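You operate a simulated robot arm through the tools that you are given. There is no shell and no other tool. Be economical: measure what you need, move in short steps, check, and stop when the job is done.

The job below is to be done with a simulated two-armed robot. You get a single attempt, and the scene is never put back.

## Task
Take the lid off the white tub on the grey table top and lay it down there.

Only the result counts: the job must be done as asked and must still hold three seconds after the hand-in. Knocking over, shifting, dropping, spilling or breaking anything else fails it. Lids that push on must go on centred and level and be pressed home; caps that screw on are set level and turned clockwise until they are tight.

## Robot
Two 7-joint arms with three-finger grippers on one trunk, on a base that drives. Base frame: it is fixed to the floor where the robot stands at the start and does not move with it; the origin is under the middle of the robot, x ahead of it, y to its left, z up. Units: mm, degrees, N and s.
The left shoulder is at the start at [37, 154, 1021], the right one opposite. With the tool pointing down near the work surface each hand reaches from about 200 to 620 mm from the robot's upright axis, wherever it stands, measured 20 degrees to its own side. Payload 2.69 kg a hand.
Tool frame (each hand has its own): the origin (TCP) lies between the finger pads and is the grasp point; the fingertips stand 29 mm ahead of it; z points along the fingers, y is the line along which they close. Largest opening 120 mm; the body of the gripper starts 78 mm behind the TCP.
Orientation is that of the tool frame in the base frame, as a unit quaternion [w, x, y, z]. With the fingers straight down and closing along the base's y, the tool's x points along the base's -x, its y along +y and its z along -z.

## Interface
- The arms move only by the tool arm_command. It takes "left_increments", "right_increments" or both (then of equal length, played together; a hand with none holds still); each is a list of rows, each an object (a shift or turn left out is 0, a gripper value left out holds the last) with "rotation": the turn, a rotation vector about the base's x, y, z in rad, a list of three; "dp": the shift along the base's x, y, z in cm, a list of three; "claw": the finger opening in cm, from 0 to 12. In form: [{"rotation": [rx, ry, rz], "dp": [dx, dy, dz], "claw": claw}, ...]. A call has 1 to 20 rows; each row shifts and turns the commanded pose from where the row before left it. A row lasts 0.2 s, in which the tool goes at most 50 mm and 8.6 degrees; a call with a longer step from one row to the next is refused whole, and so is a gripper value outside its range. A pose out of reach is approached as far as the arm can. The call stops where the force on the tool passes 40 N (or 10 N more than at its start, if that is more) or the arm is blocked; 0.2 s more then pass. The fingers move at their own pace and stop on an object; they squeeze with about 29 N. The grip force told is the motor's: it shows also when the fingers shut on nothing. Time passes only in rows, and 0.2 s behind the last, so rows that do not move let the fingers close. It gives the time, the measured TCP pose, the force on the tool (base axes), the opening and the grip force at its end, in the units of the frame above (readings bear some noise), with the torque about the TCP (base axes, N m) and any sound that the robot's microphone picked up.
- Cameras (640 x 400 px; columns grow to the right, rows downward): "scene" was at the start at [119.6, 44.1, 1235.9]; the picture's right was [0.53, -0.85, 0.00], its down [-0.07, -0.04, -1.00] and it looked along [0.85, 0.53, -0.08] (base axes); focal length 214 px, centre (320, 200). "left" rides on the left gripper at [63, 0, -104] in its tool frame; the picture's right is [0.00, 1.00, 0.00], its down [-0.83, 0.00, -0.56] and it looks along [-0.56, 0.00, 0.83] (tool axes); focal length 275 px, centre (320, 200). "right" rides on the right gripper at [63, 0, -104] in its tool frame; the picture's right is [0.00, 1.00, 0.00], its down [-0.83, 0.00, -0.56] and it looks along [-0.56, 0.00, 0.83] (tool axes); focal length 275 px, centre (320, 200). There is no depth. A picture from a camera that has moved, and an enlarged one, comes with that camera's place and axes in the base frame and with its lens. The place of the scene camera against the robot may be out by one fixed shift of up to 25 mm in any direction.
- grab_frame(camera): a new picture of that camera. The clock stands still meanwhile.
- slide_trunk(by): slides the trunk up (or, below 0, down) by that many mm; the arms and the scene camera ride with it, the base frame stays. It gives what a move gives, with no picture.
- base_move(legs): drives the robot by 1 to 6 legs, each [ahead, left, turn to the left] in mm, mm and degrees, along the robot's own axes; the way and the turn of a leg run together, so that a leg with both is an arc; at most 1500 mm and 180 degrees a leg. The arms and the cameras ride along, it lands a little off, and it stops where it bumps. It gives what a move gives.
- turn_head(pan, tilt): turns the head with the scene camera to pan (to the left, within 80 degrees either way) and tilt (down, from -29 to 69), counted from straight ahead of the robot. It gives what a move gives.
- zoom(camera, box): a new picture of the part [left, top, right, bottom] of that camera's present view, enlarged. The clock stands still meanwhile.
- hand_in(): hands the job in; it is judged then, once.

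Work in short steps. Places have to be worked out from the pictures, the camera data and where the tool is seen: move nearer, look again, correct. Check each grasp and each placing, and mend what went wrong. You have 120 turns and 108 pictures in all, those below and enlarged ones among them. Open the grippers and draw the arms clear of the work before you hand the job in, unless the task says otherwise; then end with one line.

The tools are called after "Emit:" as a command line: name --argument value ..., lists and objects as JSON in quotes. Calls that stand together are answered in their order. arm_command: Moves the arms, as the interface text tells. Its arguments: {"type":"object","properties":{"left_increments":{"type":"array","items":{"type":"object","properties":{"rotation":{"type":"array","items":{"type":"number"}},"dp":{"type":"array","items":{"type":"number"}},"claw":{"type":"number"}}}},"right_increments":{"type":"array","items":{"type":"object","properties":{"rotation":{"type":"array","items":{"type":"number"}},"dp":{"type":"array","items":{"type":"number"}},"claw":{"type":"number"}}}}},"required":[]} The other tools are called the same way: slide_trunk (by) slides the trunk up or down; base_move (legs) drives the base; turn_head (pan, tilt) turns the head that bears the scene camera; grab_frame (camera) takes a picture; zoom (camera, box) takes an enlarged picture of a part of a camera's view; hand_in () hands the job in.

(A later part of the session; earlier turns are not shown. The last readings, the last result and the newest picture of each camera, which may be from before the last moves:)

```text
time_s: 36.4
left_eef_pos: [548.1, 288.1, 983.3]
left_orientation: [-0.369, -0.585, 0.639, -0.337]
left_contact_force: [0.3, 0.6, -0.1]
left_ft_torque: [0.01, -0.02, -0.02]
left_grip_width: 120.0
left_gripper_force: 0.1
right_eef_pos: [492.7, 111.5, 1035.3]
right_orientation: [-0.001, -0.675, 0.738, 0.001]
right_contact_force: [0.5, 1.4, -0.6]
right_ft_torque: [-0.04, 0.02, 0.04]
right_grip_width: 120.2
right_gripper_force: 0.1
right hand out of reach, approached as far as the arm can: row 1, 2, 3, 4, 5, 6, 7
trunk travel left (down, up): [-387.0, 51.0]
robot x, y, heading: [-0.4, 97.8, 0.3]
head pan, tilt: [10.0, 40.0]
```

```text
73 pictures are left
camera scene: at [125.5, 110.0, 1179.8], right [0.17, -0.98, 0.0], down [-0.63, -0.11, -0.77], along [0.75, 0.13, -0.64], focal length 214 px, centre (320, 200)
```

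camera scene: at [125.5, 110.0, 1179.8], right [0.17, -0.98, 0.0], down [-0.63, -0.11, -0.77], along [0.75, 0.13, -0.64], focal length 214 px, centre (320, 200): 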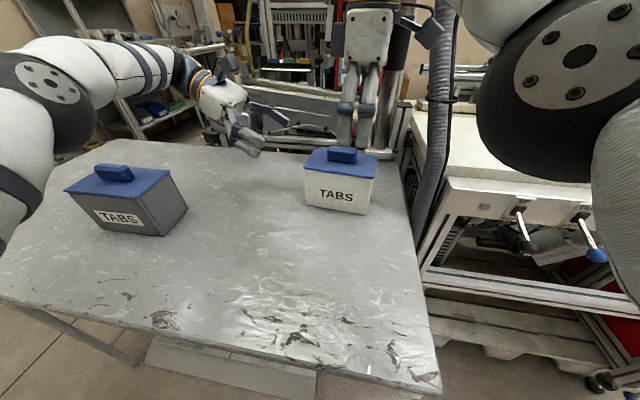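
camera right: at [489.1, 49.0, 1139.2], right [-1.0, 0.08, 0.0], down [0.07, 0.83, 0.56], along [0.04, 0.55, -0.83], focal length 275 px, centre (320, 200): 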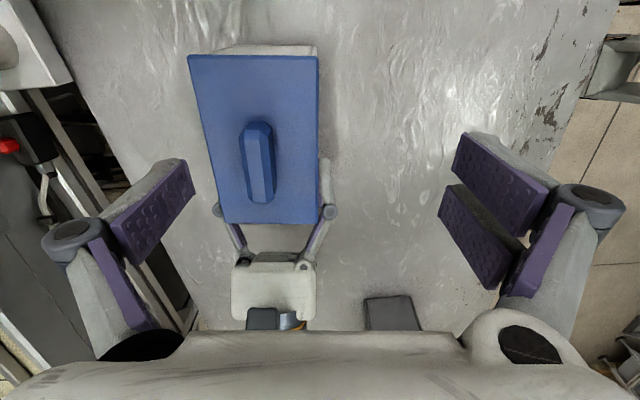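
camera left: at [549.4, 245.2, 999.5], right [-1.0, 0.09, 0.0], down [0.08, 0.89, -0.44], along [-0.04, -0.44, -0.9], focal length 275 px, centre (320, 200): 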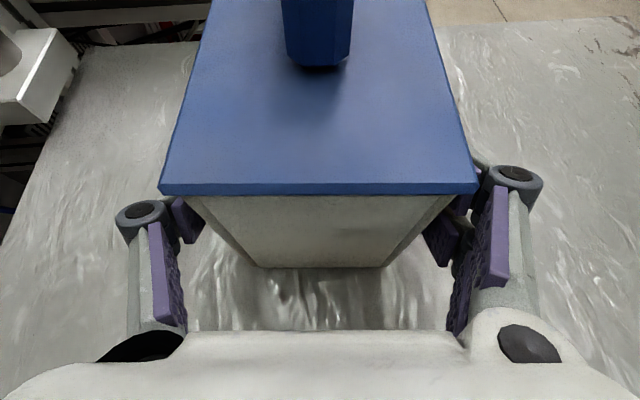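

The tub is free and undisturbed, but the right arm stayed put even when commanded back, so it may be stuck at a joint limit. I'll try moving it back again with a little downward motion.

Emit:
arm_command --right_increments '[{"dp": [-2, -1, 0]}, {"dp": [-2, -1, 0]}, {"dp": [-2, -1, 0]}, {}]'

```text
time_s: 37.4
left_eef_pos: [546.5, 287.0, 983.1]
left_orientation: [-0.369, -0.584, 0.64, -0.337]
left_contact_force: [-0.7, -0.4, 0.0]
left_ft_torque: [0.0, 0.0, 0.03]
left_grip_width: 120.1
left_gripper_force: 0.0
right_eef_pos: [493.4, 112.1, 1035.9]
right_orientation: [-0.001, -0.676, 0.737, 0.001]
right_contact_force: [-0.7, -0.7, -0.1]
right_ft_torque: [-0.02, 0.02, -0.01]
right_grip_width: 119.7
right_gripper_force: 0.0
right hand out of reach, approached as far as the arm can: row 1, 2, 3
trunk travel left (down, up): [-387.0, 51.0]
robot x, y, heading: [1.0, 102.4, 0.3]
head pan, tilt: [10.0, 40.0]
```

It's still stuck, so I'll turn the wrist back the other way (about -z) to free the joint.

Emit:
arm_command --right_increments '[{"rotation": [0, 0, -0.14]}, {"rotation": [0, 0, -0.14]}, {"rotation": [0, 0, -0.14]}, {"rotation": [0, 0, -0.14]}, {}]'

Emit:
grab_frame --camera "scene"

```text
time_s: 38.6
left_eef_pos: [547.2, 288.1, 982.5]
left_orientation: [-0.369, -0.585, 0.639, -0.336]
left_contact_force: [-0.7, 0.3, 0.0]
left_ft_torque: [0.0, -0.02, 0.01]
left_grip_width: 119.9
left_gripper_force: 0.2
right_eef_pos: [492.0, 111.1, 1036.2]
right_orientation: [0.0, -0.444, 0.896, 0.001]
right_contact_force: [-0.4, -0.1, -0.1]
right_ft_torque: [0.03, 0.0, 0.0]
right_grip_width: 120.1
right_gripper_force: 0.1
trunk travel left (down, up): [-387.0, 51.0]
robot x, y, heading: [-1.2, 102.0, 0.2]
head pan, tilt: [10.0, 40.0]
```

```text
72 pictures are left
camera scene: at [125.4, 109.9, 1179.8], right [0.17, -0.98, 0.0], down [-0.63, -0.11, -0.77], along [0.75, 0.13, -0.64], focal length 214 px, centre (320, 200)
```

scene: 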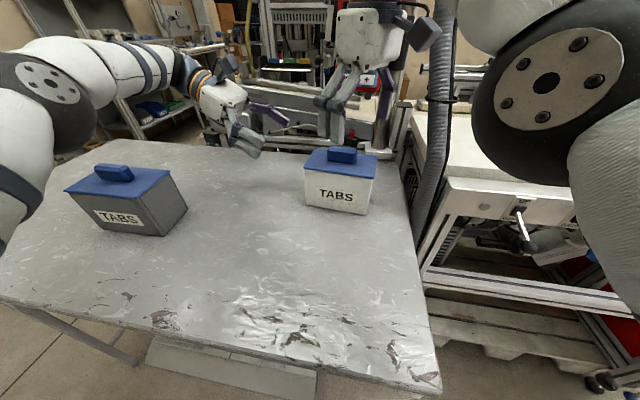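

That freed it: the wrist had hit its turn limit. By mirror symmetry the right hand should turn the other way, so I'll rotate it to -95° yaw (the same closing line) while backing up a little.

Emit:
arm_command --right_increments '[{"rotation": [0, 0, -0.1435], "dp": [-1, 0, 0]}, {"rotation": [0, 0, -0.1435], "dp": [-1, 0, 0]}, {"rotation": [0, 0, -0.1435], "dp": [-1, 0, 0]}, {"rotation": [0, 0, -0.1435], "dp": [-1, 0, 0]}, {"rotation": [0, 0, -0.1435], "dp": [-1, 0, 0]}, {"rotation": [0, 0, -0.1435], "dp": [-1, 0, 0]}, {"rotation": [0, 0, -0.1435]}, {"rotation": [0, 0, -0.1435]}, {"rotation": [0, 0, -0.1435]}, {"rotation": [0, 0, -0.1435]}, {"rotation": [0, 0, -0.1435]}, {"rotation": [0, 0, -0.1435]}, {"rotation": [0, 0, -0.1435]}, {"rotation": [0, 0, -0.1435]}, {"rotation": [0, 0, -0.1435]}, {"rotation": [0, 0, -0.1435]}, {"rotation": [0, 0, -0.1435]}, {"rotation": [0, 0, -0.1435]}, {}]'

Emit:
grab_frame --camera "right"

```text
time_s: 42.6
left_eef_pos: [546.5, 288.1, 983.8]
left_orientation: [-0.368, -0.585, 0.639, -0.337]
left_contact_force: [0.0, 0.5, 0.4]
left_ft_torque: [-0.02, -0.02, 0.02]
left_grip_width: 119.8
left_gripper_force: 0.0
right_eef_pos: [483.8, 112.3, 1048.9]
right_orientation: [-0.002, 0.709, 0.705, -0.004]
right_contact_force: [0.1, 0.6, 0.4]
right_ft_torque: [0.02, -0.01, 0.0]
right_grip_width: 119.9
right_gripper_force: 0.0
right hand out of reach, approached as far as the arm can: row 1, 2, 3, 4, 5, 6
trunk travel left (down, up): [-387.0, 51.0]
robot x, y, heading: [-0.1, 96.3, -0.0]
head pan, tilt: [10.0, 40.0]
```

```text
71 pictures are left
camera right: at [486.8, 174.6, 1152.9], right [1.0, 0.0, -0.01], down [0.0, -0.83, 0.56], along [-0.01, -0.56, -0.83], focal length 275 px, centre (320, 200)
```

right: 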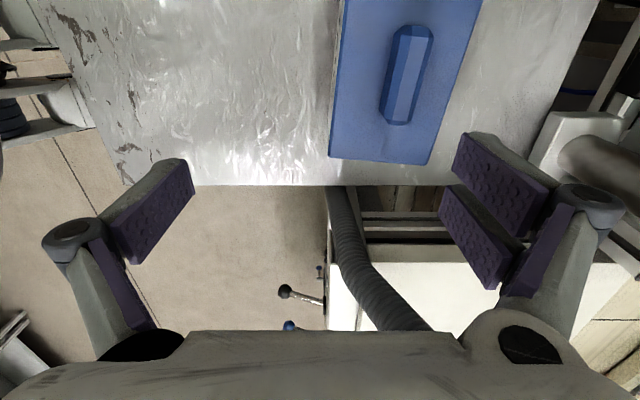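

The orientation is nearly right and needs about 5° more. I'll apply that, pull back 60 mm, and check that the arm responds.

Emit:
arm_command --right_increments '[{"rotation": [0, 0, -0.045], "dp": [-1.5, -0.5, 0]}, {"rotation": [0, 0, -0.045], "dp": [-1.5, -0.5, 0]}, {"dp": [-1.5, 0, 0]}, {"dp": [-1.5, 0, 0]}, {}, {}]'

```text
time_s: 44.0
left_eef_pos: [546.9, 287.8, 983.2]
left_orientation: [-0.369, -0.585, 0.639, -0.337]
left_contact_force: [0.2, -0.2, 0.6]
left_ft_torque: [0.0, 0.01, -0.02]
left_grip_width: 120.1
left_gripper_force: 0.2
right_eef_pos: [455.3, 111.0, 1049.0]
right_orientation: [-0.001, 0.739, 0.673, -0.004]
right_contact_force: [0.4, 0.2, 1.1]
right_ft_torque: [0.01, 0.02, 0.02]
right_grip_width: 120.0
right_gripper_force: 0.1
right hand out of reach, approached as far as the arm can: row 1, 2
trunk travel left (down, up): [-387.0, 51.0]
robot x, y, heading: [2.6, 98.5, -0.1]
head pan, tilt: [10.0, 40.0]
```

It responds now. I'll drive the base 80 mm further left; both hands are above everything and ride along.

Emit:
base_move --legs '[[0, 80, 0]]'

Emit:
grab_frame --camera "scene"

```text
time_s: 45.3
left_eef_pos: [547.3, 368.0, 982.5]
left_orientation: [-0.369, -0.585, 0.639, -0.337]
left_contact_force: [-0.9, -0.3, -0.1]
left_ft_torque: [-0.03, -0.01, 0.01]
left_grip_width: 119.8
left_gripper_force: 0.0
right_eef_pos: [454.1, 190.3, 1049.3]
right_orientation: [-0.002, 0.739, 0.674, -0.003]
right_contact_force: [0.6, -0.1, -0.2]
right_ft_torque: [-0.03, -0.02, -0.01]
right_grip_width: 120.1
right_gripper_force: 0.1
trunk travel left (down, up): [-387.0, 51.0]
robot x, y, heading: [2.8, 181.3, -0.0]
head pan, tilt: [10.0, 40.0]
```

```text
70 pictures are left
camera scene: at [125.4, 190.5, 1179.8], right [0.17, -0.98, 0.0], down [-0.63, -0.11, -0.77], along [0.75, 0.13, -0.64], focal length 214 px, centre (320, 200)
```

scene: 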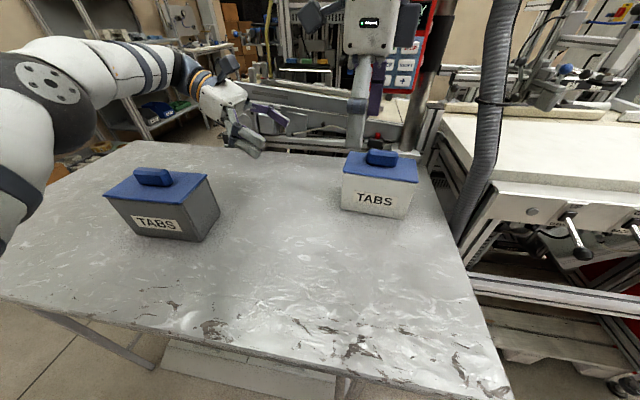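

Before gripping the tub, I'll test the right hand's reach to a point above the handle at (540, 137, 1030).

Emit:
arm_command --right_increments '[{"dp": [0, -1.8, -0.5]}, {"dp": [0, -1.8, -0.5]}, {"dp": [1, -1.7, -0.5]}, {"dp": [2, 0, -0.4]}, {"dp": [2, 0, 0]}, {"dp": [2, 0, 0]}, {"dp": [1.6, 0, 0]}, {}, {}]'

Emit:
grab_frame --camera "right"

```text
time_s: 47.3
left_eef_pos: [546.9, 368.2, 982.0]
left_orientation: [-0.368, -0.585, 0.639, -0.337]
left_contact_force: [-0.5, 0.0, 0.5]
left_ft_torque: [-0.01, -0.01, 0.01]
left_grip_width: 119.8
left_gripper_force: 0.1
right_eef_pos: [521.5, 133.6, 1026.0]
right_orientation: [-0.002, 0.74, 0.673, -0.004]
right_contact_force: [-0.5, -0.1, 0.0]
right_ft_torque: [0.0, 0.0, 0.03]
right_grip_width: 119.9
right_gripper_force: 0.0
right hand out of reach, approached as far as the arm can: row 6, 7
trunk travel left (down, up): [-387.0, 51.0]
robot x, y, heading: [0.7, 179.6, 0.1]
head pan, tilt: [10.0, 40.0]
```

```text
69 pictures are left
camera right: at [529.5, 195.9, 1129.5], right [1.0, -0.09, -0.01], down [-0.07, -0.83, 0.56], along [-0.06, -0.56, -0.83], focal length 275 px, centre (320, 200)
```

right: 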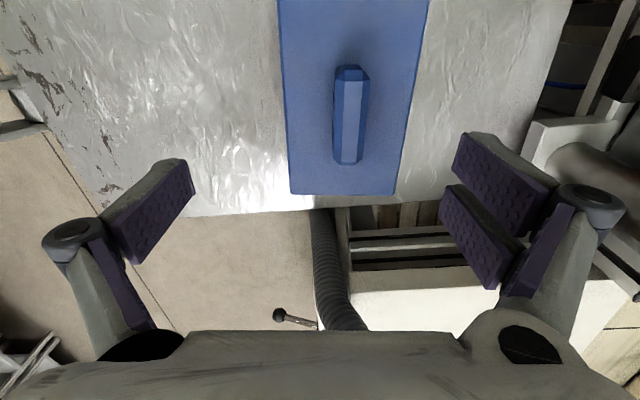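

It's about 18 mm short at this height. Raising the trunk 45 mm puts the shoulders higher over the work and should give enough reach once the hand is low.

Emit:
slide_trunk --by 45

Emit:
arm_command --right_increments '[{"dp": [0, 0, -1.5]}, {"dp": [0, 0, -2]}, {"dp": [0, 0, -2]}, {"dp": [0, 0, -2]}, {"dp": [0, 0, -1]}, {}, {}]'

Emit:
grab_frame --camera "right"

```text
time_s: 48.2
left_eef_pos: [527.6, 366.9, 1098.7]
left_orientation: [-0.326, -0.561, 0.663, -0.374]
left_contact_force: [0.8, 0.3, -1.2]
left_ft_torque: [-0.09, 0.04, -0.05]
left_grip_width: 120.4
left_gripper_force: 0.0
right_eef_pos: [485.3, 134.5, 1156.5]
right_orientation: [0.058, 0.738, 0.67, 0.062]
right_contact_force: [1.5, 0.7, -1.3]
right_ft_torque: [-0.01, 0.06, 0.0]
right_grip_width: 120.1
right_gripper_force: 0.0
trunk travel left (down, up): [-432.0, 6.0]
robot x, y, heading: [-2.7, 177.2, -0.2]
head pan, tilt: [10.0, 40.0]
```

```text
time_s: 49.8
left_eef_pos: [525.6, 368.3, 1100.7]
left_orientation: [-0.324, -0.561, 0.662, -0.377]
left_contact_force: [-0.3, -0.2, 0.1]
left_ft_torque: [0.0, -0.02, 0.01]
left_grip_width: 120.1
left_gripper_force: 0.0
right_eef_pos: [516.3, 144.6, 1092.2]
right_orientation: [0.058, 0.737, 0.671, 0.062]
right_contact_force: [-0.3, -0.4, -0.7]
right_ft_torque: [0.01, 0.03, 0.01]
right_grip_width: 119.9
right_gripper_force: 0.1
right hand out of reach, approached as far as the arm can: row 1, 2, 3, 4, 5
trunk travel left (down, up): [-432.0, 6.0]
robot x, y, heading: [-5.0, 180.7, -0.1]
head pan, tilt: [10.0, 40.0]
```

```text
68 pictures are left
camera right: at [505.9, 208.3, 1195.9], right [0.98, -0.09, 0.17], down [-0.17, -0.83, 0.54], along [0.09, -0.56, -0.83], focal length 275 px, centre (320, 200)
```

right: 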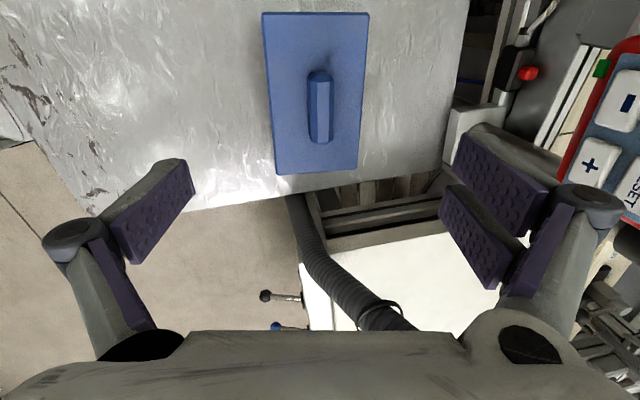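

The trunk slide moved and tilted both hands more than expected. I'll look at the scene before doing anything else.

Emit:
grab_frame --camera "scene"

Emit:
arm_command --right_increments '[{}]' --left_increments '[{}]'

```text
67 pictures are left
camera scene: at [79.5, 189.9, 1231.0], right [0.17, -0.98, 0.0], down [-0.63, -0.11, -0.77], along [0.75, 0.13, -0.64], focal length 214 px, centre (320, 200)
```

scene: 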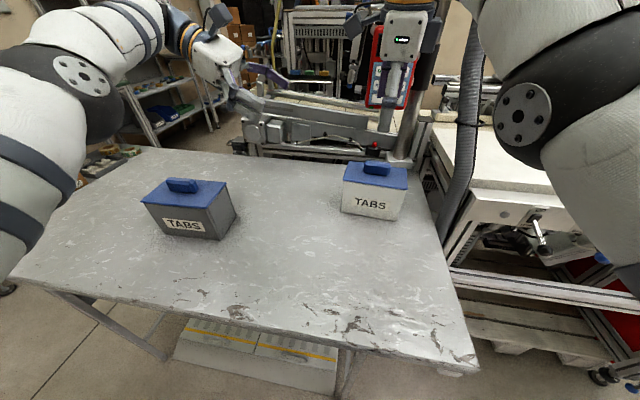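

```text
time_s: 50.2
left_eef_pos: [524.7, 368.3, 1100.8]
left_orientation: [-0.323, -0.562, 0.662, -0.377]
left_contact_force: [0.5, 0.5, -0.1]
left_ft_torque: [-0.01, -0.01, 0.01]
left_grip_width: 119.9
left_gripper_force: 0.0
right_eef_pos: [515.7, 145.9, 1092.4]
right_orientation: [0.057, 0.737, 0.671, 0.063]
right_contact_force: [0.3, 1.1, -0.1]
right_ft_torque: [0.0, -0.03, -0.03]
right_grip_width: 120.0
right_gripper_force: 0.1
trunk travel left (down, up): [-432.0, 6.0]
robot x, y, heading: [1.1, 179.9, -0.0]
head pan, tilt: [10.0, 40.0]
```

The trunk is a leaning linkage: going up pulled the shoulders back and tilted the tools. I'll first move the right hand up and back so that undoing the slide can't strike the tub, and then slide it down again.

Emit:
arm_command --right_increments '[{"dp": [-2, 0, 2]}, {"dp": [-2, 0, 2]}, {"dp": [-2, 0, 2]}, {"dp": [-2, 0, 1]}, {}, {}]'

```text
time_s: 51.6
left_eef_pos: [524.6, 367.4, 1101.0]
left_orientation: [-0.325, -0.561, 0.662, -0.376]
left_contact_force: [-0.2, 0.1, 0.1]
left_ft_torque: [-0.04, -0.01, -0.01]
left_grip_width: 119.9
left_gripper_force: 0.0
right_eef_pos: [470.4, 152.5, 1161.0]
right_orientation: [0.057, 0.738, 0.67, 0.061]
right_contact_force: [0.3, -0.3, 0.6]
right_ft_torque: [-0.01, -0.02, -0.02]
right_grip_width: 120.1
right_gripper_force: 0.1
right hand out of reach, approached as far as the arm can: row 1, 2, 3, 4
trunk travel left (down, up): [-432.0, 6.0]
robot x, y, heading: [-0.4, 179.1, -0.1]
head pan, tilt: [10.0, 40.0]
```

The right hand is at z 1161, which is safe. I'll slide the trunk back down by 45 and look down to check the clearance between the robot and the table.

Emit:
slide_trunk --by -45

Emit:
turn_head --pan 10 --tilt 69

Emit:
grab_frame --camera "scene"

```text
time_s: 52.5
left_eef_pos: [526.0, 366.7, 1057.1]
left_orientation: [-0.324, -0.56, 0.663, -0.376]
left_contact_force: [-0.5, 0.0, -0.1]
left_ft_torque: [0.04, -0.03, 0.03]
left_grip_width: 120.3
left_gripper_force: 0.0
right_eef_pos: [510.0, 153.2, 1025.7]
right_orientation: [-0.005, 0.74, 0.673, -0.006]
right_contact_force: [-0.6, 0.7, -0.7]
right_ft_torque: [-0.01, -0.05, -0.01]
right_grip_width: 119.9
right_gripper_force: 0.1
trunk travel left (down, up): [-387.0, 51.0]
robot x, y, heading: [0.4, 179.0, -0.3]
head pan, tilt: [10.0, 40.0]
```

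```text
time_s: 53.4
left_eef_pos: [526.4, 368.2, 1056.3]
left_orientation: [-0.325, -0.561, 0.662, -0.376]
left_contact_force: [-1.0, -0.1, 0.0]
left_ft_torque: [0.0, 0.03, -0.02]
left_grip_width: 120.0
left_gripper_force: 0.0
right_eef_pos: [510.9, 153.0, 1024.8]
right_orientation: [-0.004, 0.739, 0.673, -0.007]
right_contact_force: [0.9, -1.2, 1.1]
right_ft_torque: [-0.01, 0.04, 0.01]
right_grip_width: 120.0
right_gripper_force: 0.0
trunk travel left (down, up): [-387.0, 51.0]
robot x, y, heading: [0.2, 176.2, -0.1]
head pan, tilt: [10.0, 68.8]
```

```text
66 pictures are left
camera scene: at [96.8, 184.9, 1143.8], right [0.17, -0.98, 0.0], down [-0.92, -0.16, -0.36], along [0.36, 0.06, -0.93], focal length 214 px, centre (320, 200)
```

scene: 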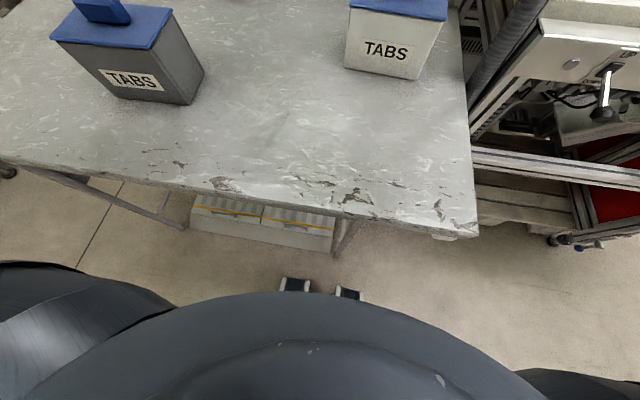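

Looking down, the base's front feet are at about x 70–100, the table's near edge at about x 200, and the box under it further away. Driving 50 mm ahead is safe and gives the missing reach, but I'll raise the right hand's clearance by pulling it back first.

Emit:
arm_command --right_increments '[{"dp": [-2, 0, 0]}, {"dp": [-2, 0, 0]}, {"dp": [-1, 0, 0]}, {}, {}]'

Emit:
base_move --legs '[[50, 0, 0]]'

Emit:
turn_head --pan 10 --tilt 40

Emit:
grab_frame --camera "scene"

Emit:
grab_frame --camera "right"

```text
time_s: 54.6
left_eef_pos: [524.8, 368.0, 1056.8]
left_orientation: [-0.325, -0.561, 0.663, -0.376]
left_contact_force: [0.4, 0.5, -0.7]
left_ft_torque: [0.01, -0.01, 0.01]
left_grip_width: 120.1
left_gripper_force: 0.0
right_eef_pos: [505.4, 159.0, 1030.6]
right_orientation: [-0.005, 0.739, 0.673, -0.006]
right_contact_force: [0.1, -0.6, -0.1]
right_ft_torque: [-0.05, 0.03, -0.01]
right_grip_width: 120.2
right_gripper_force: 0.0
right hand out of reach, approached as far as the arm can: row 1, 2, 3
trunk travel left (down, up): [-387.0, 51.0]
robot x, y, heading: [-2.3, 181.7, 0.1]
head pan, tilt: [10.0, 68.8]
```

```text
time_s: 55.6
left_eef_pos: [532.9, 379.7, 1056.7]
left_orientation: [-0.322, -0.565, 0.66, -0.377]
left_contact_force: [-0.1, -0.6, -0.3]
left_ft_torque: [0.0, -0.01, -0.01]
left_grip_width: 119.9
left_gripper_force: 0.1
right_eef_pos: [513.9, 170.6, 1031.1]
right_orientation: [-0.003, 0.737, 0.676, -0.006]
right_contact_force: [0.0, -0.3, -0.9]
right_ft_torque: [-0.03, -0.03, 0.03]
right_grip_width: 119.9
right_gripper_force: 0.1
trunk travel left (down, up): [-387.0, 51.0]
robot x, y, heading: [7.4, 185.1, 0.6]
head pan, tilt: [10.0, 68.8]
stopped in leg 1: the robot was blocked; the commanded pose is now the measured one
```

```text
time_s: 56.5
left_eef_pos: [531.8, 378.9, 1055.1]
left_orientation: [-0.324, -0.564, 0.659, -0.378]
left_contact_force: [0.0, 0.5, -0.2]
left_ft_torque: [-0.01, 0.0, 0.03]
left_grip_width: 120.0
left_gripper_force: 0.0
right_eef_pos: [514.4, 170.7, 1029.4]
right_orientation: [-0.005, 0.736, 0.677, -0.007]
right_contact_force: [0.4, 0.9, -0.1]
right_ft_torque: [0.0, -0.02, -0.03]
right_grip_width: 120.0
right_gripper_force: 0.0
trunk travel left (down, up): [-387.0, 51.0]
robot x, y, heading: [11.9, 189.0, 0.4]
head pan, tilt: [10.0, 40.0]
```

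```text
65 pictures are left
camera scene: at [133.8, 198.2, 1179.8], right [0.18, -0.98, 0.0], down [-0.63, -0.12, -0.77], along [0.75, 0.14, -0.64], focal length 214 px, centre (320, 200)
```

scene: 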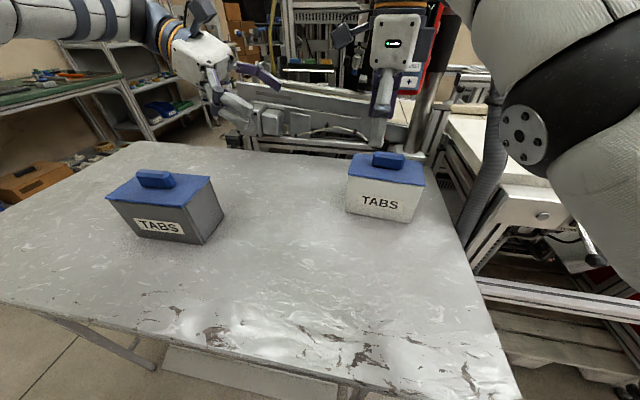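

```text
64 pictures are left
camera right: at [523.1, 233.3, 1133.7], right [1.0, -0.08, -0.02], down [-0.06, -0.83, 0.56], along [-0.06, -0.56, -0.83], focal length 275 px, centre (320, 200)
```

right: 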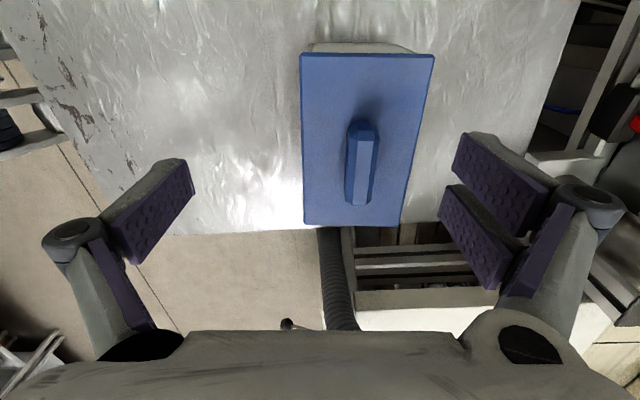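

The base was blocked after about 10 mm and stopped; the tub's computed position hasn't changed within noise, so nothing shifted. The reach grows as the hand goes lower, so I'll take the right hand to (≈518, 137, 990) with the fingers straddling the bar.

Emit:
arm_command --right_increments '[{"dp": [0, -1.2, -0.5]}, {"dp": [0, -1.2, -1]}, {"dp": [0, -1, -1]}, {"dp": [0, 0, -1.4]}, {"dp": [0.8, 0, 0]}, {}, {}]'

Emit:
grab_frame --camera "right"

```text
time_s: 58.1
left_eef_pos: [532.2, 379.4, 1055.4]
left_orientation: [-0.323, -0.564, 0.66, -0.377]
left_contact_force: [-0.4, 0.2, -0.9]
left_ft_torque: [-0.01, 0.0, 0.01]
left_grip_width: 120.1
left_gripper_force: 0.1
right_eef_pos: [539.2, 143.2, 998.4]
right_orientation: [-0.005, 0.736, 0.677, -0.007]
right_contact_force: [-0.4, -0.2, -0.3]
right_ft_torque: [-0.01, 0.01, -0.01]
right_grip_width: 120.0
right_gripper_force: 0.1
right hand out of reach, approached as far as the arm can: row 1, 2, 3, 4, 5
trunk travel left (down, up): [-387.0, 51.0]
robot x, y, heading: [9.2, 188.2, 0.3]
head pan, tilt: [10.0, 40.0]
```

```text
63 pictures are left
camera right: at [547.5, 206.4, 1102.8], right [1.0, -0.08, -0.02], down [-0.06, -0.83, 0.56], along [-0.06, -0.56, -0.83], focal length 275 px, centre (320, 200)
```

right: 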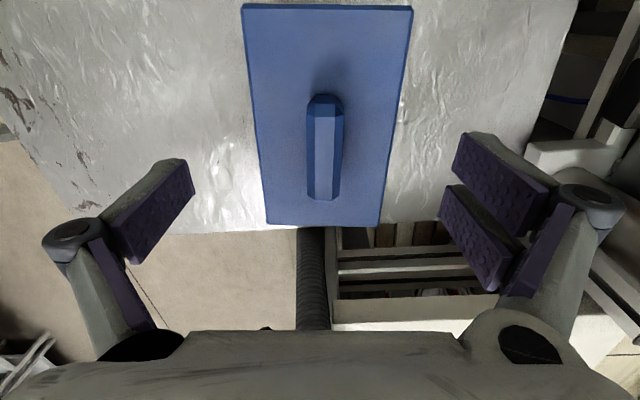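

The right hand is now well over the bar at (539, 143, 998). I'll continue down about 20 mm and see where the arm settles.

Emit:
arm_command --right_increments '[{"dp": [0, 0, -0.7]}, {"dp": [0, 0, -0.7]}, {}, {}]'

```text
time_s: 59.1
left_eef_pos: [532.2, 380.1, 1055.5]
left_orientation: [-0.323, -0.565, 0.659, -0.378]
left_contact_force: [1.3, -0.4, 0.7]
left_ft_torque: [0.02, 0.01, 0.02]
left_grip_width: 119.9
left_gripper_force: 0.0
right_eef_pos: [542.2, 145.6, 986.1]
right_orientation: [-0.005, 0.737, 0.676, -0.008]
right_contact_force: [-0.4, 0.8, -0.1]
right_ft_torque: [0.0, -0.01, -0.01]
right_grip_width: 120.0
right_gripper_force: 0.1
right hand out of reach, approached as far as the arm can: row 2
trunk travel left (down, up): [-387.0, 51.0]
robot x, y, heading: [9.5, 186.1, 0.5]
head pan, tilt: [10.0, 40.0]
```

It's converging at (542, 146, 986). I'll go down another 12 mm with a small -y correction and look.

Emit:
arm_command --right_increments '[{"dp": [0, -0.4, -0.6]}, {"dp": [0, -0.3, -0.6]}, {}, {}]'

Emit:
grab_frame --camera "right"

Emit:
zoom --camera "scene" --box '[300, 80, 480, 240]'

```text
time_s: 60.1
left_eef_pos: [533.9, 379.9, 1054.5]
left_orientation: [-0.323, -0.564, 0.66, -0.377]
left_contact_force: [0.7, -0.5, 0.4]
left_ft_torque: [0.03, 0.0, 0.01]
left_grip_width: 120.2
left_gripper_force: 0.1
right_eef_pos: [547.3, 140.4, 975.1]
right_orientation: [-0.005, 0.736, 0.676, -0.007]
right_contact_force: [0.5, -0.7, 0.2]
right_ft_torque: [0.04, 0.05, 0.02]
right_grip_width: 119.9
right_gripper_force: 0.1
right hand out of reach, approached as far as the arm can: row 1
trunk travel left (down, up): [-387.0, 51.0]
robot x, y, heading: [10.4, 184.0, 0.4]
head pan, tilt: [10.0, 40.0]
```

```text
62 pictures are left
camera right: at [556.4, 202.7, 1079.9], right [1.0, -0.08, -0.02], down [-0.06, -0.83, 0.56], along [-0.06, -0.56, -0.83], focal length 275 px, centre (320, 200)
```

right: 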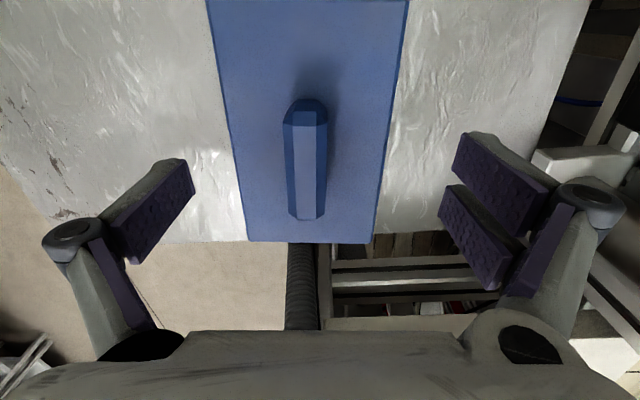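

```text
2.50 times, centred on (390, 160) of scene
camera zoom: at [133.8, 198.2, 1179.8], right [0.18, -0.98, 0.0], down [-0.63, -0.12, -0.77], along [0.75, 0.14, -0.64], focal length 536 px, centre (145, 300)
```

zoom: 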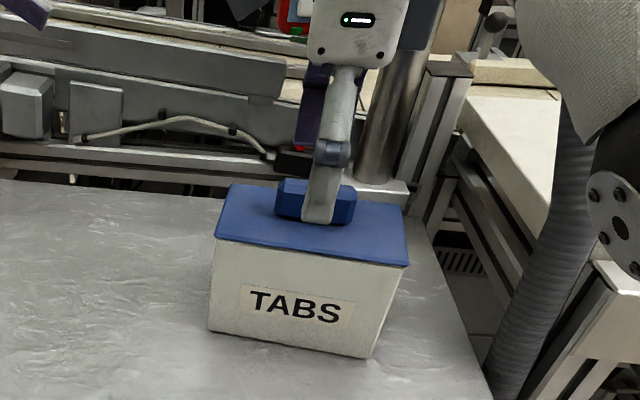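

The right hand straddles the bar but sits about 8 mm too far in +x. I'll correct that and lower the last few millimetres.

Emit:
arm_command --right_increments '[{"dp": [-0.4, 0, -0.3]}, {"dp": [-0.4, 0, -0.3]}, {}, {}]'

Emit:
grab_frame --camera "right"

```text
time_s: 61.1
left_eef_pos: [533.2, 379.0, 1055.7]
left_orientation: [-0.323, -0.564, 0.66, -0.377]
left_contact_force: [0.2, 0.3, -0.5]
left_ft_torque: [0.0, 0.01, 0.01]
left_grip_width: 120.0
left_gripper_force: 0.0
right_eef_pos: [548.2, 140.6, 974.0]
right_orientation: [-0.005, 0.737, 0.676, -0.007]
right_contact_force: [0.2, 0.9, -0.2]
right_ft_torque: [0.0, 0.0, 0.0]
right_grip_width: 120.0
right_gripper_force: 0.0
right hand out of reach, approached as far as the arm can: row 1, 2
trunk travel left (down, up): [-387.0, 51.0]
robot x, y, heading: [8.6, 185.6, 0.6]
head pan, tilt: [10.0, 40.0]
```

```text
60 pictures are left
camera right: at [556.5, 204.1, 1078.3], right [1.0, -0.08, -0.02], down [-0.06, -0.83, 0.56], along [-0.06, -0.56, -0.83], focal length 275 px, centre (320, 200)
```

right: 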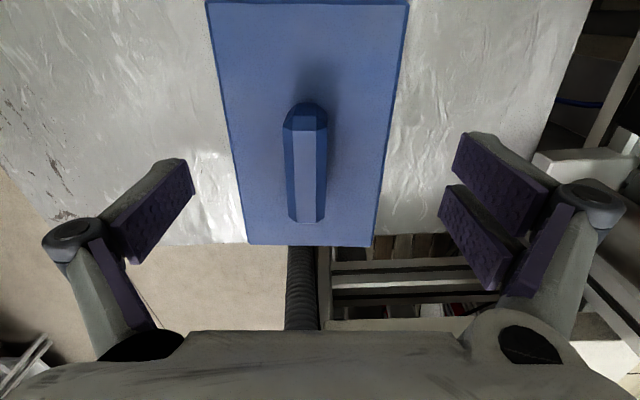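

The right wrist is against a joint limit here, because the target lies too far inward of the right shoulder. I'll lift the right hand clear of the handle, then shift the base further left so the geometry mirrors the one that worked for the left arm.

Emit:
arm_command --right_increments '[{"dp": [0, 0, 1.5]}, {"dp": [0, 0, 2]}, {"dp": [0, 1, 2]}, {"dp": [0, 1, 2]}, {"dp": [0, 1, 1]}, {}, {}]'

```text
time_s: 62.7
left_eef_pos: [533.3, 378.6, 1055.2]
left_orientation: [-0.323, -0.564, 0.66, -0.377]
left_contact_force: [-0.3, -0.1, -0.8]
left_ft_torque: [0.02, 0.0, -0.02]
left_grip_width: 120.2
left_gripper_force: 0.1
right_eef_pos: [519.7, 159.2, 1030.8]
right_orientation: [-0.005, 0.737, 0.676, -0.007]
right_contact_force: [-0.2, -0.1, 0.1]
right_ft_torque: [-0.01, 0.0, -0.01]
right_grip_width: 120.0
right_gripper_force: 0.0
right hand out of reach, approached as far as the arm can: row 1, 2, 3, 4, 5
trunk travel left (down, up): [-387.0, 51.0]
robot x, y, heading: [11.6, 188.7, 0.4]
head pan, tilt: [10.0, 40.0]
```

The right hand is at z 1031, clear of the handle. I'll drive the base back 12 mm, off whatever blocked it, and 90 mm to the left.

Emit:
base_move --legs '[[-12, 0, 0], [0, 90, 0]]'

Emit:
grab_frame --camera "scene"

```text
time_s: 64.4
left_eef_pos: [519.9, 470.6, 1054.9]
left_orientation: [-0.323, -0.564, 0.66, -0.377]
left_contact_force: [-0.5, 0.3, -0.1]
left_ft_torque: [-0.01, -0.02, 0.02]
left_grip_width: 119.9
left_gripper_force: 0.1
right_eef_pos: [505.9, 249.6, 1031.5]
right_orientation: [-0.005, 0.736, 0.677, -0.006]
right_contact_force: [0.7, -0.3, 0.5]
right_ft_torque: [-0.01, 0.01, 0.01]
right_grip_width: 120.5
right_gripper_force: 0.1
trunk travel left (down, up): [-387.0, 51.0]
robot x, y, heading: [-6.1, 276.2, 0.7]
head pan, tilt: [10.0, 40.0]
```

```text
59 pictures are left
camera scene: at [121.0, 289.1, 1179.8], right [0.18, -0.98, 0.0], down [-0.63, -0.12, -0.77], along [0.75, 0.14, -0.64], focal length 214 px, centre (320, 200)
```

scene: 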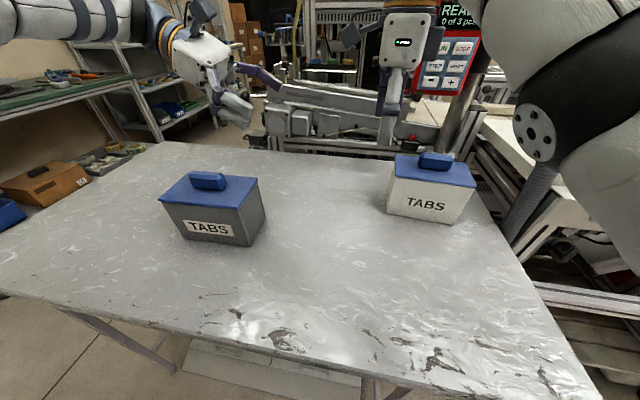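

The base is now at y ≈ 277, so the right shoulder is almost in line with the handle. I'll move the right hand over the handle, still high.

Emit:
arm_command --right_increments '[{"dp": [0, -2, 0]}, {"dp": [0, -2, 0]}, {"dp": [0, -2, 0]}, {"dp": [0, -2, 0]}, {"dp": [0, -2, 0]}, {"dp": [1, -1.2, -0.5]}, {"dp": [1.5, 0, -0.5]}, {"dp": [1, 0, -0.5]}, {}, {}]'

Emit:
grab_frame --camera "right"

```text
time_s: 66.6
left_eef_pos: [520.2, 469.5, 1055.2]
left_orientation: [-0.323, -0.564, 0.66, -0.377]
left_contact_force: [0.9, -1.0, -0.2]
left_ft_torque: [-0.01, 0.0, -0.01]
left_grip_width: 120.1
left_gripper_force: 0.1
right_eef_pos: [537.5, 146.1, 1030.0]
right_orientation: [-0.005, 0.737, 0.676, -0.006]
right_contact_force: [0.0, -0.6, -0.9]
right_ft_torque: [0.02, 0.0, 0.01]
right_grip_width: 120.2
right_gripper_force: 0.1
right hand out of reach, approached as far as the arm can: row 1, 2, 3, 4, 5, 6, 7, 8
trunk travel left (down, up): [-387.0, 51.0]
robot x, y, heading: [-4.3, 271.1, 0.4]
head pan, tilt: [10.0, 40.0]
```

```text
58 pictures are left
camera right: at [545.2, 208.7, 1134.2], right [1.0, -0.08, -0.02], down [-0.06, -0.83, 0.56], along [-0.06, -0.56, -0.83], focal length 275 px, centre (320, 200)
```

right: 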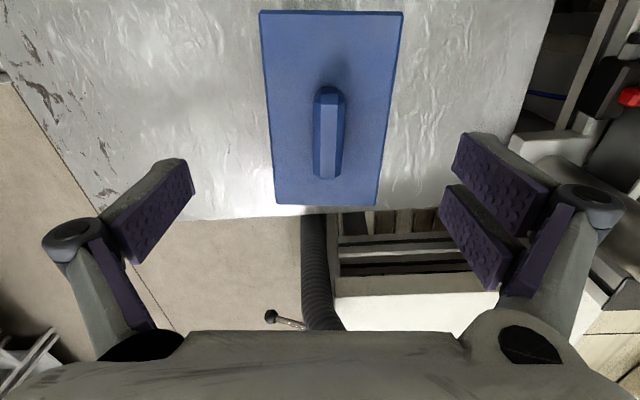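

It now reaches (537, 146, 1030). I'll go down toward z 985 and check tracking.

Emit:
arm_command --right_increments '[{"dp": [0, -0.3, -1.2]}, {"dp": [0, -0.3, -1.2]}, {"dp": [0, -0.2, -1.2]}, {}, {}]'

```text
time_s: 67.8
left_eef_pos: [519.4, 469.8, 1054.9]
left_orientation: [-0.322, -0.565, 0.659, -0.378]
left_contact_force: [-0.3, 0.0, -0.4]
left_ft_torque: [-0.01, 0.01, -0.05]
left_grip_width: 119.9
left_gripper_force: 0.0
right_eef_pos: [539.9, 144.6, 1019.0]
right_orientation: [-0.005, 0.737, 0.676, -0.007]
right_contact_force: [-0.7, 0.0, 0.5]
right_ft_torque: [-0.01, -0.02, -0.02]
right_grip_width: 119.9
right_gripper_force: 0.0
right hand out of reach, approached as far as the arm can: row 1, 2, 3
trunk travel left (down, up): [-387.0, 51.0]
robot x, y, heading: [-7.0, 279.6, 0.7]
head pan, tilt: [10.0, 40.0]
```

It's tracking slowly, 11 mm of the 36 commanded. I'll hold for a few rows to see whether it keeps converging, with a small extra descent.

Emit:
arm_command --right_increments '[{"dp": [0, 0, -0.5]}, {}, {}, {}, {"dp": [0, 0, -0.5]}, {}, {}]'

```text
time_s: 69.4
left_eef_pos: [519.5, 469.8, 1054.7]
left_orientation: [-0.324, -0.564, 0.659, -0.378]
left_contact_force: [-0.8, 0.3, -0.5]
left_ft_torque: [0.04, 0.01, 0.03]
left_grip_width: 119.9
left_gripper_force: 0.0
right_eef_pos: [544.5, 146.3, 1010.0]
right_orientation: [-0.006, 0.737, 0.676, -0.007]
right_contact_force: [-0.7, -0.1, -0.6]
right_ft_torque: [0.0, -0.02, 0.01]
right_grip_width: 120.0
right_gripper_force: 0.0
right hand out of reach, approached as far as the arm can: row 5
trunk travel left (down, up): [-387.0, 51.0]
robot x, y, heading: [-4.6, 276.2, 0.6]
head pan, tilt: [10.0, 40.0]
```

A joint limit is still shaping the motion. I'll test whether a few degrees of yaw relaxation lets it move freely (down and slightly -x).

Emit:
arm_command --right_increments '[{"rotation": [0, 0, 0.09]}, {"rotation": [0, 0, 0.09]}, {"dp": [-0.4, 0, 0]}, {"dp": [0, 0, -0.5]}, {"dp": [0, 0, -0.5]}, {}]'

```text
time_s: 70.8
left_eef_pos: [520.0, 468.4, 1055.0]
left_orientation: [-0.323, -0.564, 0.659, -0.378]
left_contact_force: [0.0, 0.4, -0.8]
left_ft_torque: [-0.02, 0.02, -0.02]
left_grip_width: 120.0
left_gripper_force: 0.0
right_eef_pos: [547.3, 146.8, 1002.5]
right_orientation: [-0.004, 0.673, 0.74, -0.008]
right_contact_force: [-0.1, 0.4, 0.3]
right_ft_torque: [-0.01, -0.02, -0.02]
right_grip_width: 120.0
right_gripper_force: 0.1
right hand out of reach, approached as far as the arm can: row 3, 5
trunk travel left (down, up): [-387.0, 51.0]
robot x, y, heading: [-6.2, 278.7, 0.3]
head pan, tilt: [10.0, 40.0]
```

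Yaw isn't the limit, since turning works but moving -x doesn't. I'll restore the yaw and test a tilt about the closing axis (wrist leaning toward -y) instead.

Emit:
arm_command --right_increments '[{"rotation": [0, 0, -0.09], "dp": [0, 0, 1]}, {"rotation": [0, 0, -0.09], "dp": [0, 0, 1]}, {"rotation": [0.14, -0.0125, 0]}, {"rotation": [0.14, -0.0125, 0]}, {"dp": [-0.5, 0, 0]}, {"dp": [-0.5, 0, 0]}, {}]'

Emit:
grab_frame --camera "scene"

```text
time_s: 72.4
left_eef_pos: [520.8, 470.0, 1054.5]
left_orientation: [-0.323, -0.564, 0.66, -0.377]
left_contact_force: [-0.1, 0.0, 0.7]
left_ft_torque: [-0.01, -0.02, 0.0]
left_grip_width: 120.0
left_gripper_force: 0.2
right_eef_pos: [553.1, 143.5, 1024.5]
right_orientation: [-0.099, 0.729, 0.671, 0.097]
right_contact_force: [0.5, -0.3, -0.3]
right_ft_torque: [0.04, -0.01, -0.03]
right_grip_width: 120.0
right_gripper_force: 0.0
right hand out of reach, approached as far as the arm can: row 2, 3, 4, 5, 6
trunk travel left (down, up): [-387.0, 51.0]
robot x, y, heading: [-9.5, 278.6, 0.6]
head pan, tilt: [10.0, 40.0]
```

```text
57 pictures are left
camera scene: at [121.0, 288.7, 1179.8], right [0.18, -0.98, 0.0], down [-0.63, -0.12, -0.77], along [0.75, 0.14, -0.64], focal length 214 px, centre (320, 200)
```

scene: 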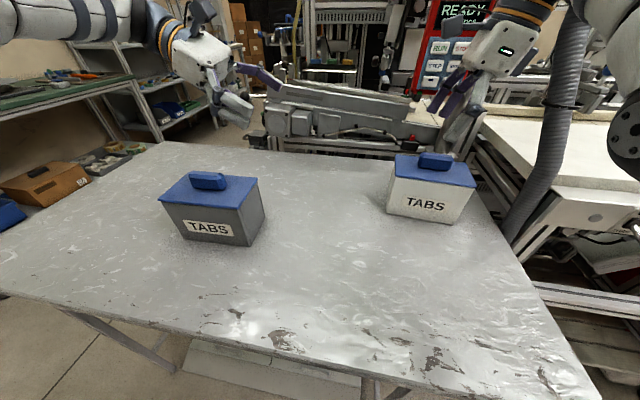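

The arm has drifted into a poor elbow posture. I'll undo the tilt, unwind the yaw to 0 while going back away from the hose, and then re-approach the way the left arm did successfully.

Emit:
arm_command --right_increments '[{"rotation": [-0.14, 0.0125, 0], "dp": [-1, 0.5, 0.5]}, {"rotation": [-0.14, 0.0125, 0], "dp": [-1, 0.5, 0.5]}, {"rotation": [0, 0, 0.1435], "dp": [-1.5, 0, 0]}, {"rotation": [0, 0, 0.1435], "dp": [-1.5, 0, 0]}, {"rotation": [0, 0, 0.1435], "dp": [-1.5, 0, 0]}, {"rotation": [0, 0, 0.1435], "dp": [-1.5, 0, 0]}, {"rotation": [0, 0, 0.1435], "dp": [-1.5, 0, 0]}, {"rotation": [0, 0, 0.1435], "dp": [-1.5, 0, 0]}, {"rotation": [0, 0, 0.1435], "dp": [-1, 0, 0]}, {"rotation": [0, 0, 0.1435]}, {"rotation": [0, 0, 0.1435]}, {"rotation": [0, 0, 0.1435]}, {"rotation": [0, 0, 0.1435]}, {}, {}]'

Emit:
grab_frame --camera "scene"

```text
time_s: 75.6
left_eef_pos: [520.3, 469.6, 1055.6]
left_orientation: [-0.323, -0.564, 0.66, -0.377]
left_contact_force: [0.1, -0.5, 0.0]
left_ft_torque: [-0.02, -0.04, -0.03]
left_grip_width: 119.8
left_gripper_force: 0.1
right_eef_pos: [523.4, 173.1, 1052.2]
right_orientation: [0.002, 0.039, 0.999, -0.008]
right_contact_force: [-0.9, 0.4, 0.7]
right_ft_torque: [0.02, -0.01, -0.04]
right_grip_width: 119.9
right_gripper_force: 0.0
right hand out of reach, approached as far as the arm can: row 3, 4, 5, 6, 7, 8, 9
trunk travel left (down, up): [-387.0, 51.0]
robot x, y, heading: [0.3, 277.4, 0.3]
head pan, tilt: [10.0, 40.0]
```

```text
56 pictures are left
camera scene: at [121.0, 288.6, 1179.8], right [0.18, -0.98, 0.0], down [-0.63, -0.12, -0.77], along [0.75, 0.14, -0.64], focal length 214 px, centre (320, 200)
```

scene: 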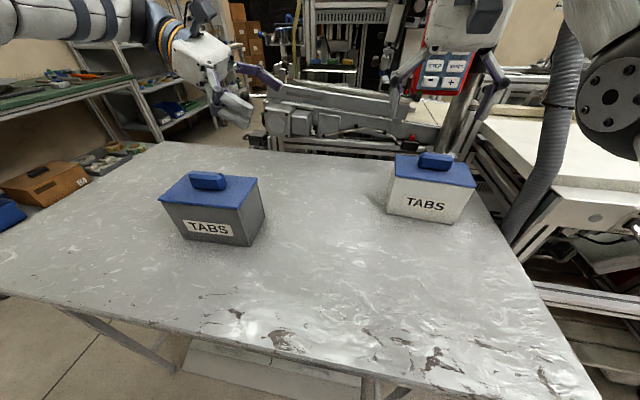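

The yaw is unwound. I'll test retracting: first back and outward (-y), then see what's accepted.

Emit:
arm_command --right_increments '[{"dp": [-2, 0, 1]}, {"dp": [-2, 0, 1]}, {"dp": [-2, -1, 1]}, {"dp": [-2, -1, 1]}, {"dp": [-2, -1, 0]}, {"dp": [-2, -1, 0]}, {"dp": [-2, -1, 0]}, {"dp": [-2, -1, 0]}, {}, {}]'

```text
time_s: 77.8
left_eef_pos: [519.8, 469.1, 1055.5]
left_orientation: [-0.322, -0.565, 0.659, -0.378]
left_contact_force: [-0.2, -0.2, 0.2]
left_ft_torque: [0.0, 0.0, -0.01]
left_grip_width: 120.1
left_gripper_force: 0.1
right_eef_pos: [460.9, 164.3, 1082.3]
right_orientation: [0.002, 0.039, 0.999, -0.008]
right_contact_force: [-0.9, -0.5, 0.5]
right_ft_torque: [-0.01, 0.01, 0.0]
right_grip_width: 120.1
right_gripper_force: 0.0
right hand out of reach, approached as far as the arm can: row 1, 4, 5, 6, 7, 8
trunk travel left (down, up): [-387.0, 51.0]
robot x, y, heading: [-4.9, 278.1, 0.3]
head pan, tilt: [10.0, 40.0]
```

Rows are only being partly executed, which looks like a joint-speed or singularity limit, so smaller steps may track. I'll keep retracting at half that speed.

Emit:
arm_command --right_increments '[{"dp": [-1, -0.7, 0]}, {"dp": [-1, -0.7, 0]}, {"dp": [-1, -0.7, 0]}, {"dp": [-1, -0.7, 0]}, {"dp": [-1, -0.7, 0]}, {"dp": [-1, -0.7, 0]}, {"dp": [-1, -0.7, 0]}, {"dp": [-1, -0.7, 0]}, {}]'

Emit:
grab_frame --camera "scene"

```text
time_s: 79.8
left_eef_pos: [521.0, 469.9, 1054.9]
left_orientation: [-0.323, -0.564, 0.659, -0.377]
left_contact_force: [0.3, 0.0, 0.9]
left_ft_torque: [0.01, -0.02, 0.0]
left_grip_width: 119.8
left_gripper_force: 0.2
right_eef_pos: [448.5, 107.5, 1097.3]
right_orientation: [0.001, 0.039, 0.999, -0.007]
right_contact_force: [0.3, 0.9, -0.3]
right_ft_torque: [-0.04, 0.0, 0.0]
right_grip_width: 119.9
right_gripper_force: 0.0
right hand out of reach, approached as far as the arm can: row 1, 2, 3, 4, 5, 6, 7, 8
trunk travel left (down, up): [-387.0, 51.0]
robot x, y, heading: [-1.3, 277.5, 0.4]
head pan, tilt: [10.0, 40.0]
```

```text
55 pictures are left
camera scene: at [121.0, 288.7, 1179.8], right [0.18, -0.98, 0.0], down [-0.63, -0.12, -0.77], along [0.75, 0.14, -0.64], focal length 214 px, centre (320, 200)
```

scene: 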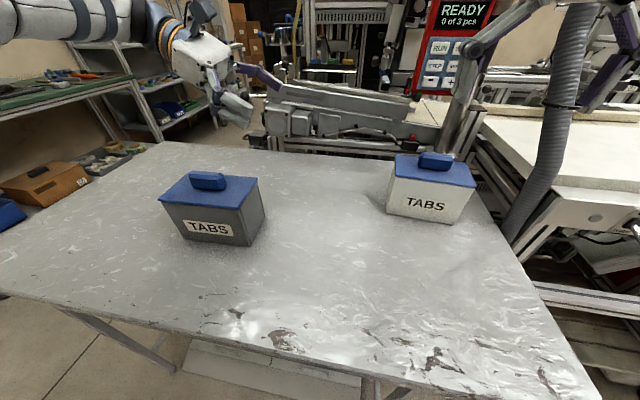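

Plotting the flagged points, they all lie on one outer-reach surface that shrinks with height (about 430 mm at z 1080, 505 at z 1030), and the solver sticks once it touches it. So I should retract until it's free, then approach low at z ≈ 1000. Retracting further.

Emit:
arm_command --right_increments '[{"dp": [-2, 0, 0]}, {"dp": [-2, 0, 0]}, {"dp": [-2, 0, 0]}, {"dp": [-2, 0, 0]}, {"dp": [-2, 0, 0]}, {"dp": [-2, 0, 0]}, {"dp": [-2, 0, 0]}, {"dp": [-2, 0, 0]}, {}]'

```text
time_s: 81.8
left_eef_pos: [519.6, 469.6, 1053.9]
left_orientation: [-0.323, -0.564, 0.659, -0.377]
left_contact_force: [0.1, 0.3, -0.8]
left_ft_torque: [0.0, 0.01, 0.02]
left_grip_width: 120.1
left_gripper_force: 0.1
right_eef_pos: [436.8, 93.0, 1119.6]
right_orientation: [0.001, 0.039, 0.999, -0.008]
right_contact_force: [-0.2, 0.2, 0.2]
right_ft_torque: [-0.02, 0.0, 0.0]
right_grip_width: 120.1
right_gripper_force: 0.1
right hand out of reach, approached as far as the arm can: row 1, 2, 3, 4, 5, 6, 7, 8
trunk travel left (down, up): [-387.0, 51.0]
robot x, y, heading: [-5.2, 277.6, 0.7]
head pan, tilt: [10.0, 40.0]
```

It's still sliding rather than retracting. I'll probe other directions: straight down at this place, in small rows.

Emit:
arm_command --right_increments '[{"dp": [0, 0, -2]}, {"dp": [0, 0, -2]}, {"dp": [0, 0, -2]}, {}]'

Emit:
turn_head --pan -30 --tilt 15

Emit:
grab_frame --camera "scene"

```text
time_s: 82.8
left_eef_pos: [520.6, 469.8, 1055.3]
left_orientation: [-0.323, -0.564, 0.66, -0.377]
left_contact_force: [-0.5, -0.7, -0.5]
left_ft_torque: [-0.01, 0.04, -0.05]
left_grip_width: 119.9
left_gripper_force: 0.1
right_eef_pos: [451.7, 89.0, 1062.3]
right_orientation: [0.0, 0.039, 0.999, -0.008]
right_contact_force: [0.4, 0.1, 1.0]
right_ft_torque: [0.0, 0.02, -0.03]
right_grip_width: 119.8
right_gripper_force: 0.0
right hand out of reach, approached as far as the arm can: row 1, 2, 3
trunk travel left (down, up): [-387.0, 51.0]
robot x, y, heading: [-5.8, 277.6, 0.6]
head pan, tilt: [10.0, 40.0]
```

```text
time_s: 83.9
left_eef_pos: [521.1, 470.1, 1055.1]
left_orientation: [-0.323, -0.564, 0.66, -0.377]
left_contact_force: [-0.3, -0.2, -0.3]
left_ft_torque: [0.0, -0.02, -0.01]
left_grip_width: 120.1
left_gripper_force: 0.0
right_eef_pos: [451.1, 90.3, 1062.8]
right_orientation: [0.0, 0.04, 0.999, -0.008]
right_contact_force: [-0.2, 0.4, 0.2]
right_ft_torque: [-0.01, 0.02, 0.0]
right_grip_width: 120.2
right_gripper_force: 0.1
trunk travel left (down, up): [-387.0, 51.0]
robot x, y, heading: [-7.4, 276.3, 0.6]
head pan, tilt: [-30.0, 15.0]
```

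```text
54 pictures are left
camera scene: at [118.9, 227.4, 1219.3], right [-0.49, -0.87, 0.0], down [-0.23, 0.13, -0.97], along [0.84, -0.47, -0.26], focal length 214 px, centre (320, 200)
```

scene: 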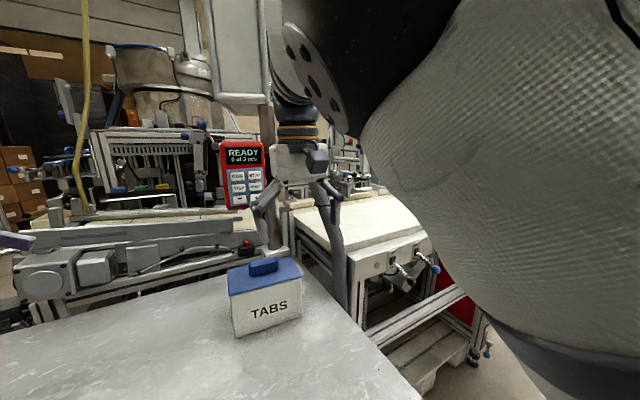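

The sheet seems to be posture-dependent. The most reliable reset is to bring the right hand back to its starting pose relative to the robot (about (281, 294, 1179) now) and then descend from there as before.

Emit:
arm_command --right_increments '[{"dp": [-1, 1.5, 2]}, {"dp": [-1, 1.5, 2]}, {"dp": [-1, 1.5, 2]}, {"dp": [-1, 1.5, 2]}, {"dp": [-1, 1.5, 2]}, {"dp": [-1, 1.5, 1.5]}, {"dp": [-1.5, 1.5, 0]}, {"dp": [-1.5, 1.5, 0]}, {"dp": [-1.5, 1.5, 0]}, {"dp": [-1.5, 1.5, 0]}, {"dp": [-1.5, 1.5, 0]}, {"dp": [-1.5, 1.5, 0]}, {"dp": [-1.5, 1.5, 0]}, {"dp": [-1, 0.9, 0]}, {}, {}]'

```text
time_s: 87.3
left_eef_pos: [520.2, 469.6, 1054.6]
left_orientation: [-0.323, -0.564, 0.66, -0.377]
left_contact_force: [-0.3, -0.8, -0.8]
left_ft_torque: [-0.01, 0.0, 0.04]
left_grip_width: 119.9
left_gripper_force: 0.0
right_eef_pos: [369.4, 269.0, 1162.4]
right_orientation: [0.002, 0.039, 0.999, -0.008]
right_contact_force: [0.1, 0.1, -0.7]
right_ft_torque: [0.04, -0.02, 0.01]
right_grip_width: 119.8
right_gripper_force: 0.1
right hand out of reach, approached as far as the arm can: row 1, 2, 3, 5, 6, 7, 8, 9, 10
trunk travel left (down, up): [-387.0, 51.0]
robot x, y, heading: [-5.2, 279.1, 0.4]
head pan, tilt: [-30.0, 15.0]
```

The last rows ran unflagged, so the arm is coming free. I'll retract a bit more, then descend well inside the reach to z ≈ 1000.

Emit:
arm_command --right_increments '[{"dp": [-1.5, 0, 0]}, {"dp": [-1.5, 0, 0]}, {"dp": [-1.5, 0, 0]}, {"dp": [-1.5, 0, 0]}, {"dp": [0, -1, -1.5]}, {"dp": [0, -1, -1.5]}, {"dp": [0, -1, -1.5]}, {"dp": [0, -1, -1.5]}, {"dp": [0, -1, -1.5]}, {"dp": [0, -1, -1.5]}, {"dp": [0, -1, -1.5]}, {"dp": [0, -1, -1.5]}, {"dp": [0, -1, -1.5]}, {"dp": [0, -1, -1.5]}, {}, {}]'

```text
time_s: 90.7
left_eef_pos: [520.4, 469.1, 1054.9]
left_orientation: [-0.323, -0.564, 0.66, -0.377]
left_contact_force: [0.0, 1.1, 0.4]
left_ft_torque: [0.01, -0.02, 0.01]
left_grip_width: 120.2
left_gripper_force: 0.0
right_eef_pos: [308.9, 170.0, 1011.4]
right_orientation: [0.002, 0.039, 0.999, -0.008]
right_contact_force: [0.7, 0.6, 0.2]
right_ft_torque: [0.01, 0.01, 0.0]
right_grip_width: 120.1
right_gripper_force: 0.2
trunk travel left (down, up): [-387.0, 51.0]
robot x, y, heading: [-3.1, 276.0, 0.7]
head pan, tilt: [-30.0, 15.0]
```

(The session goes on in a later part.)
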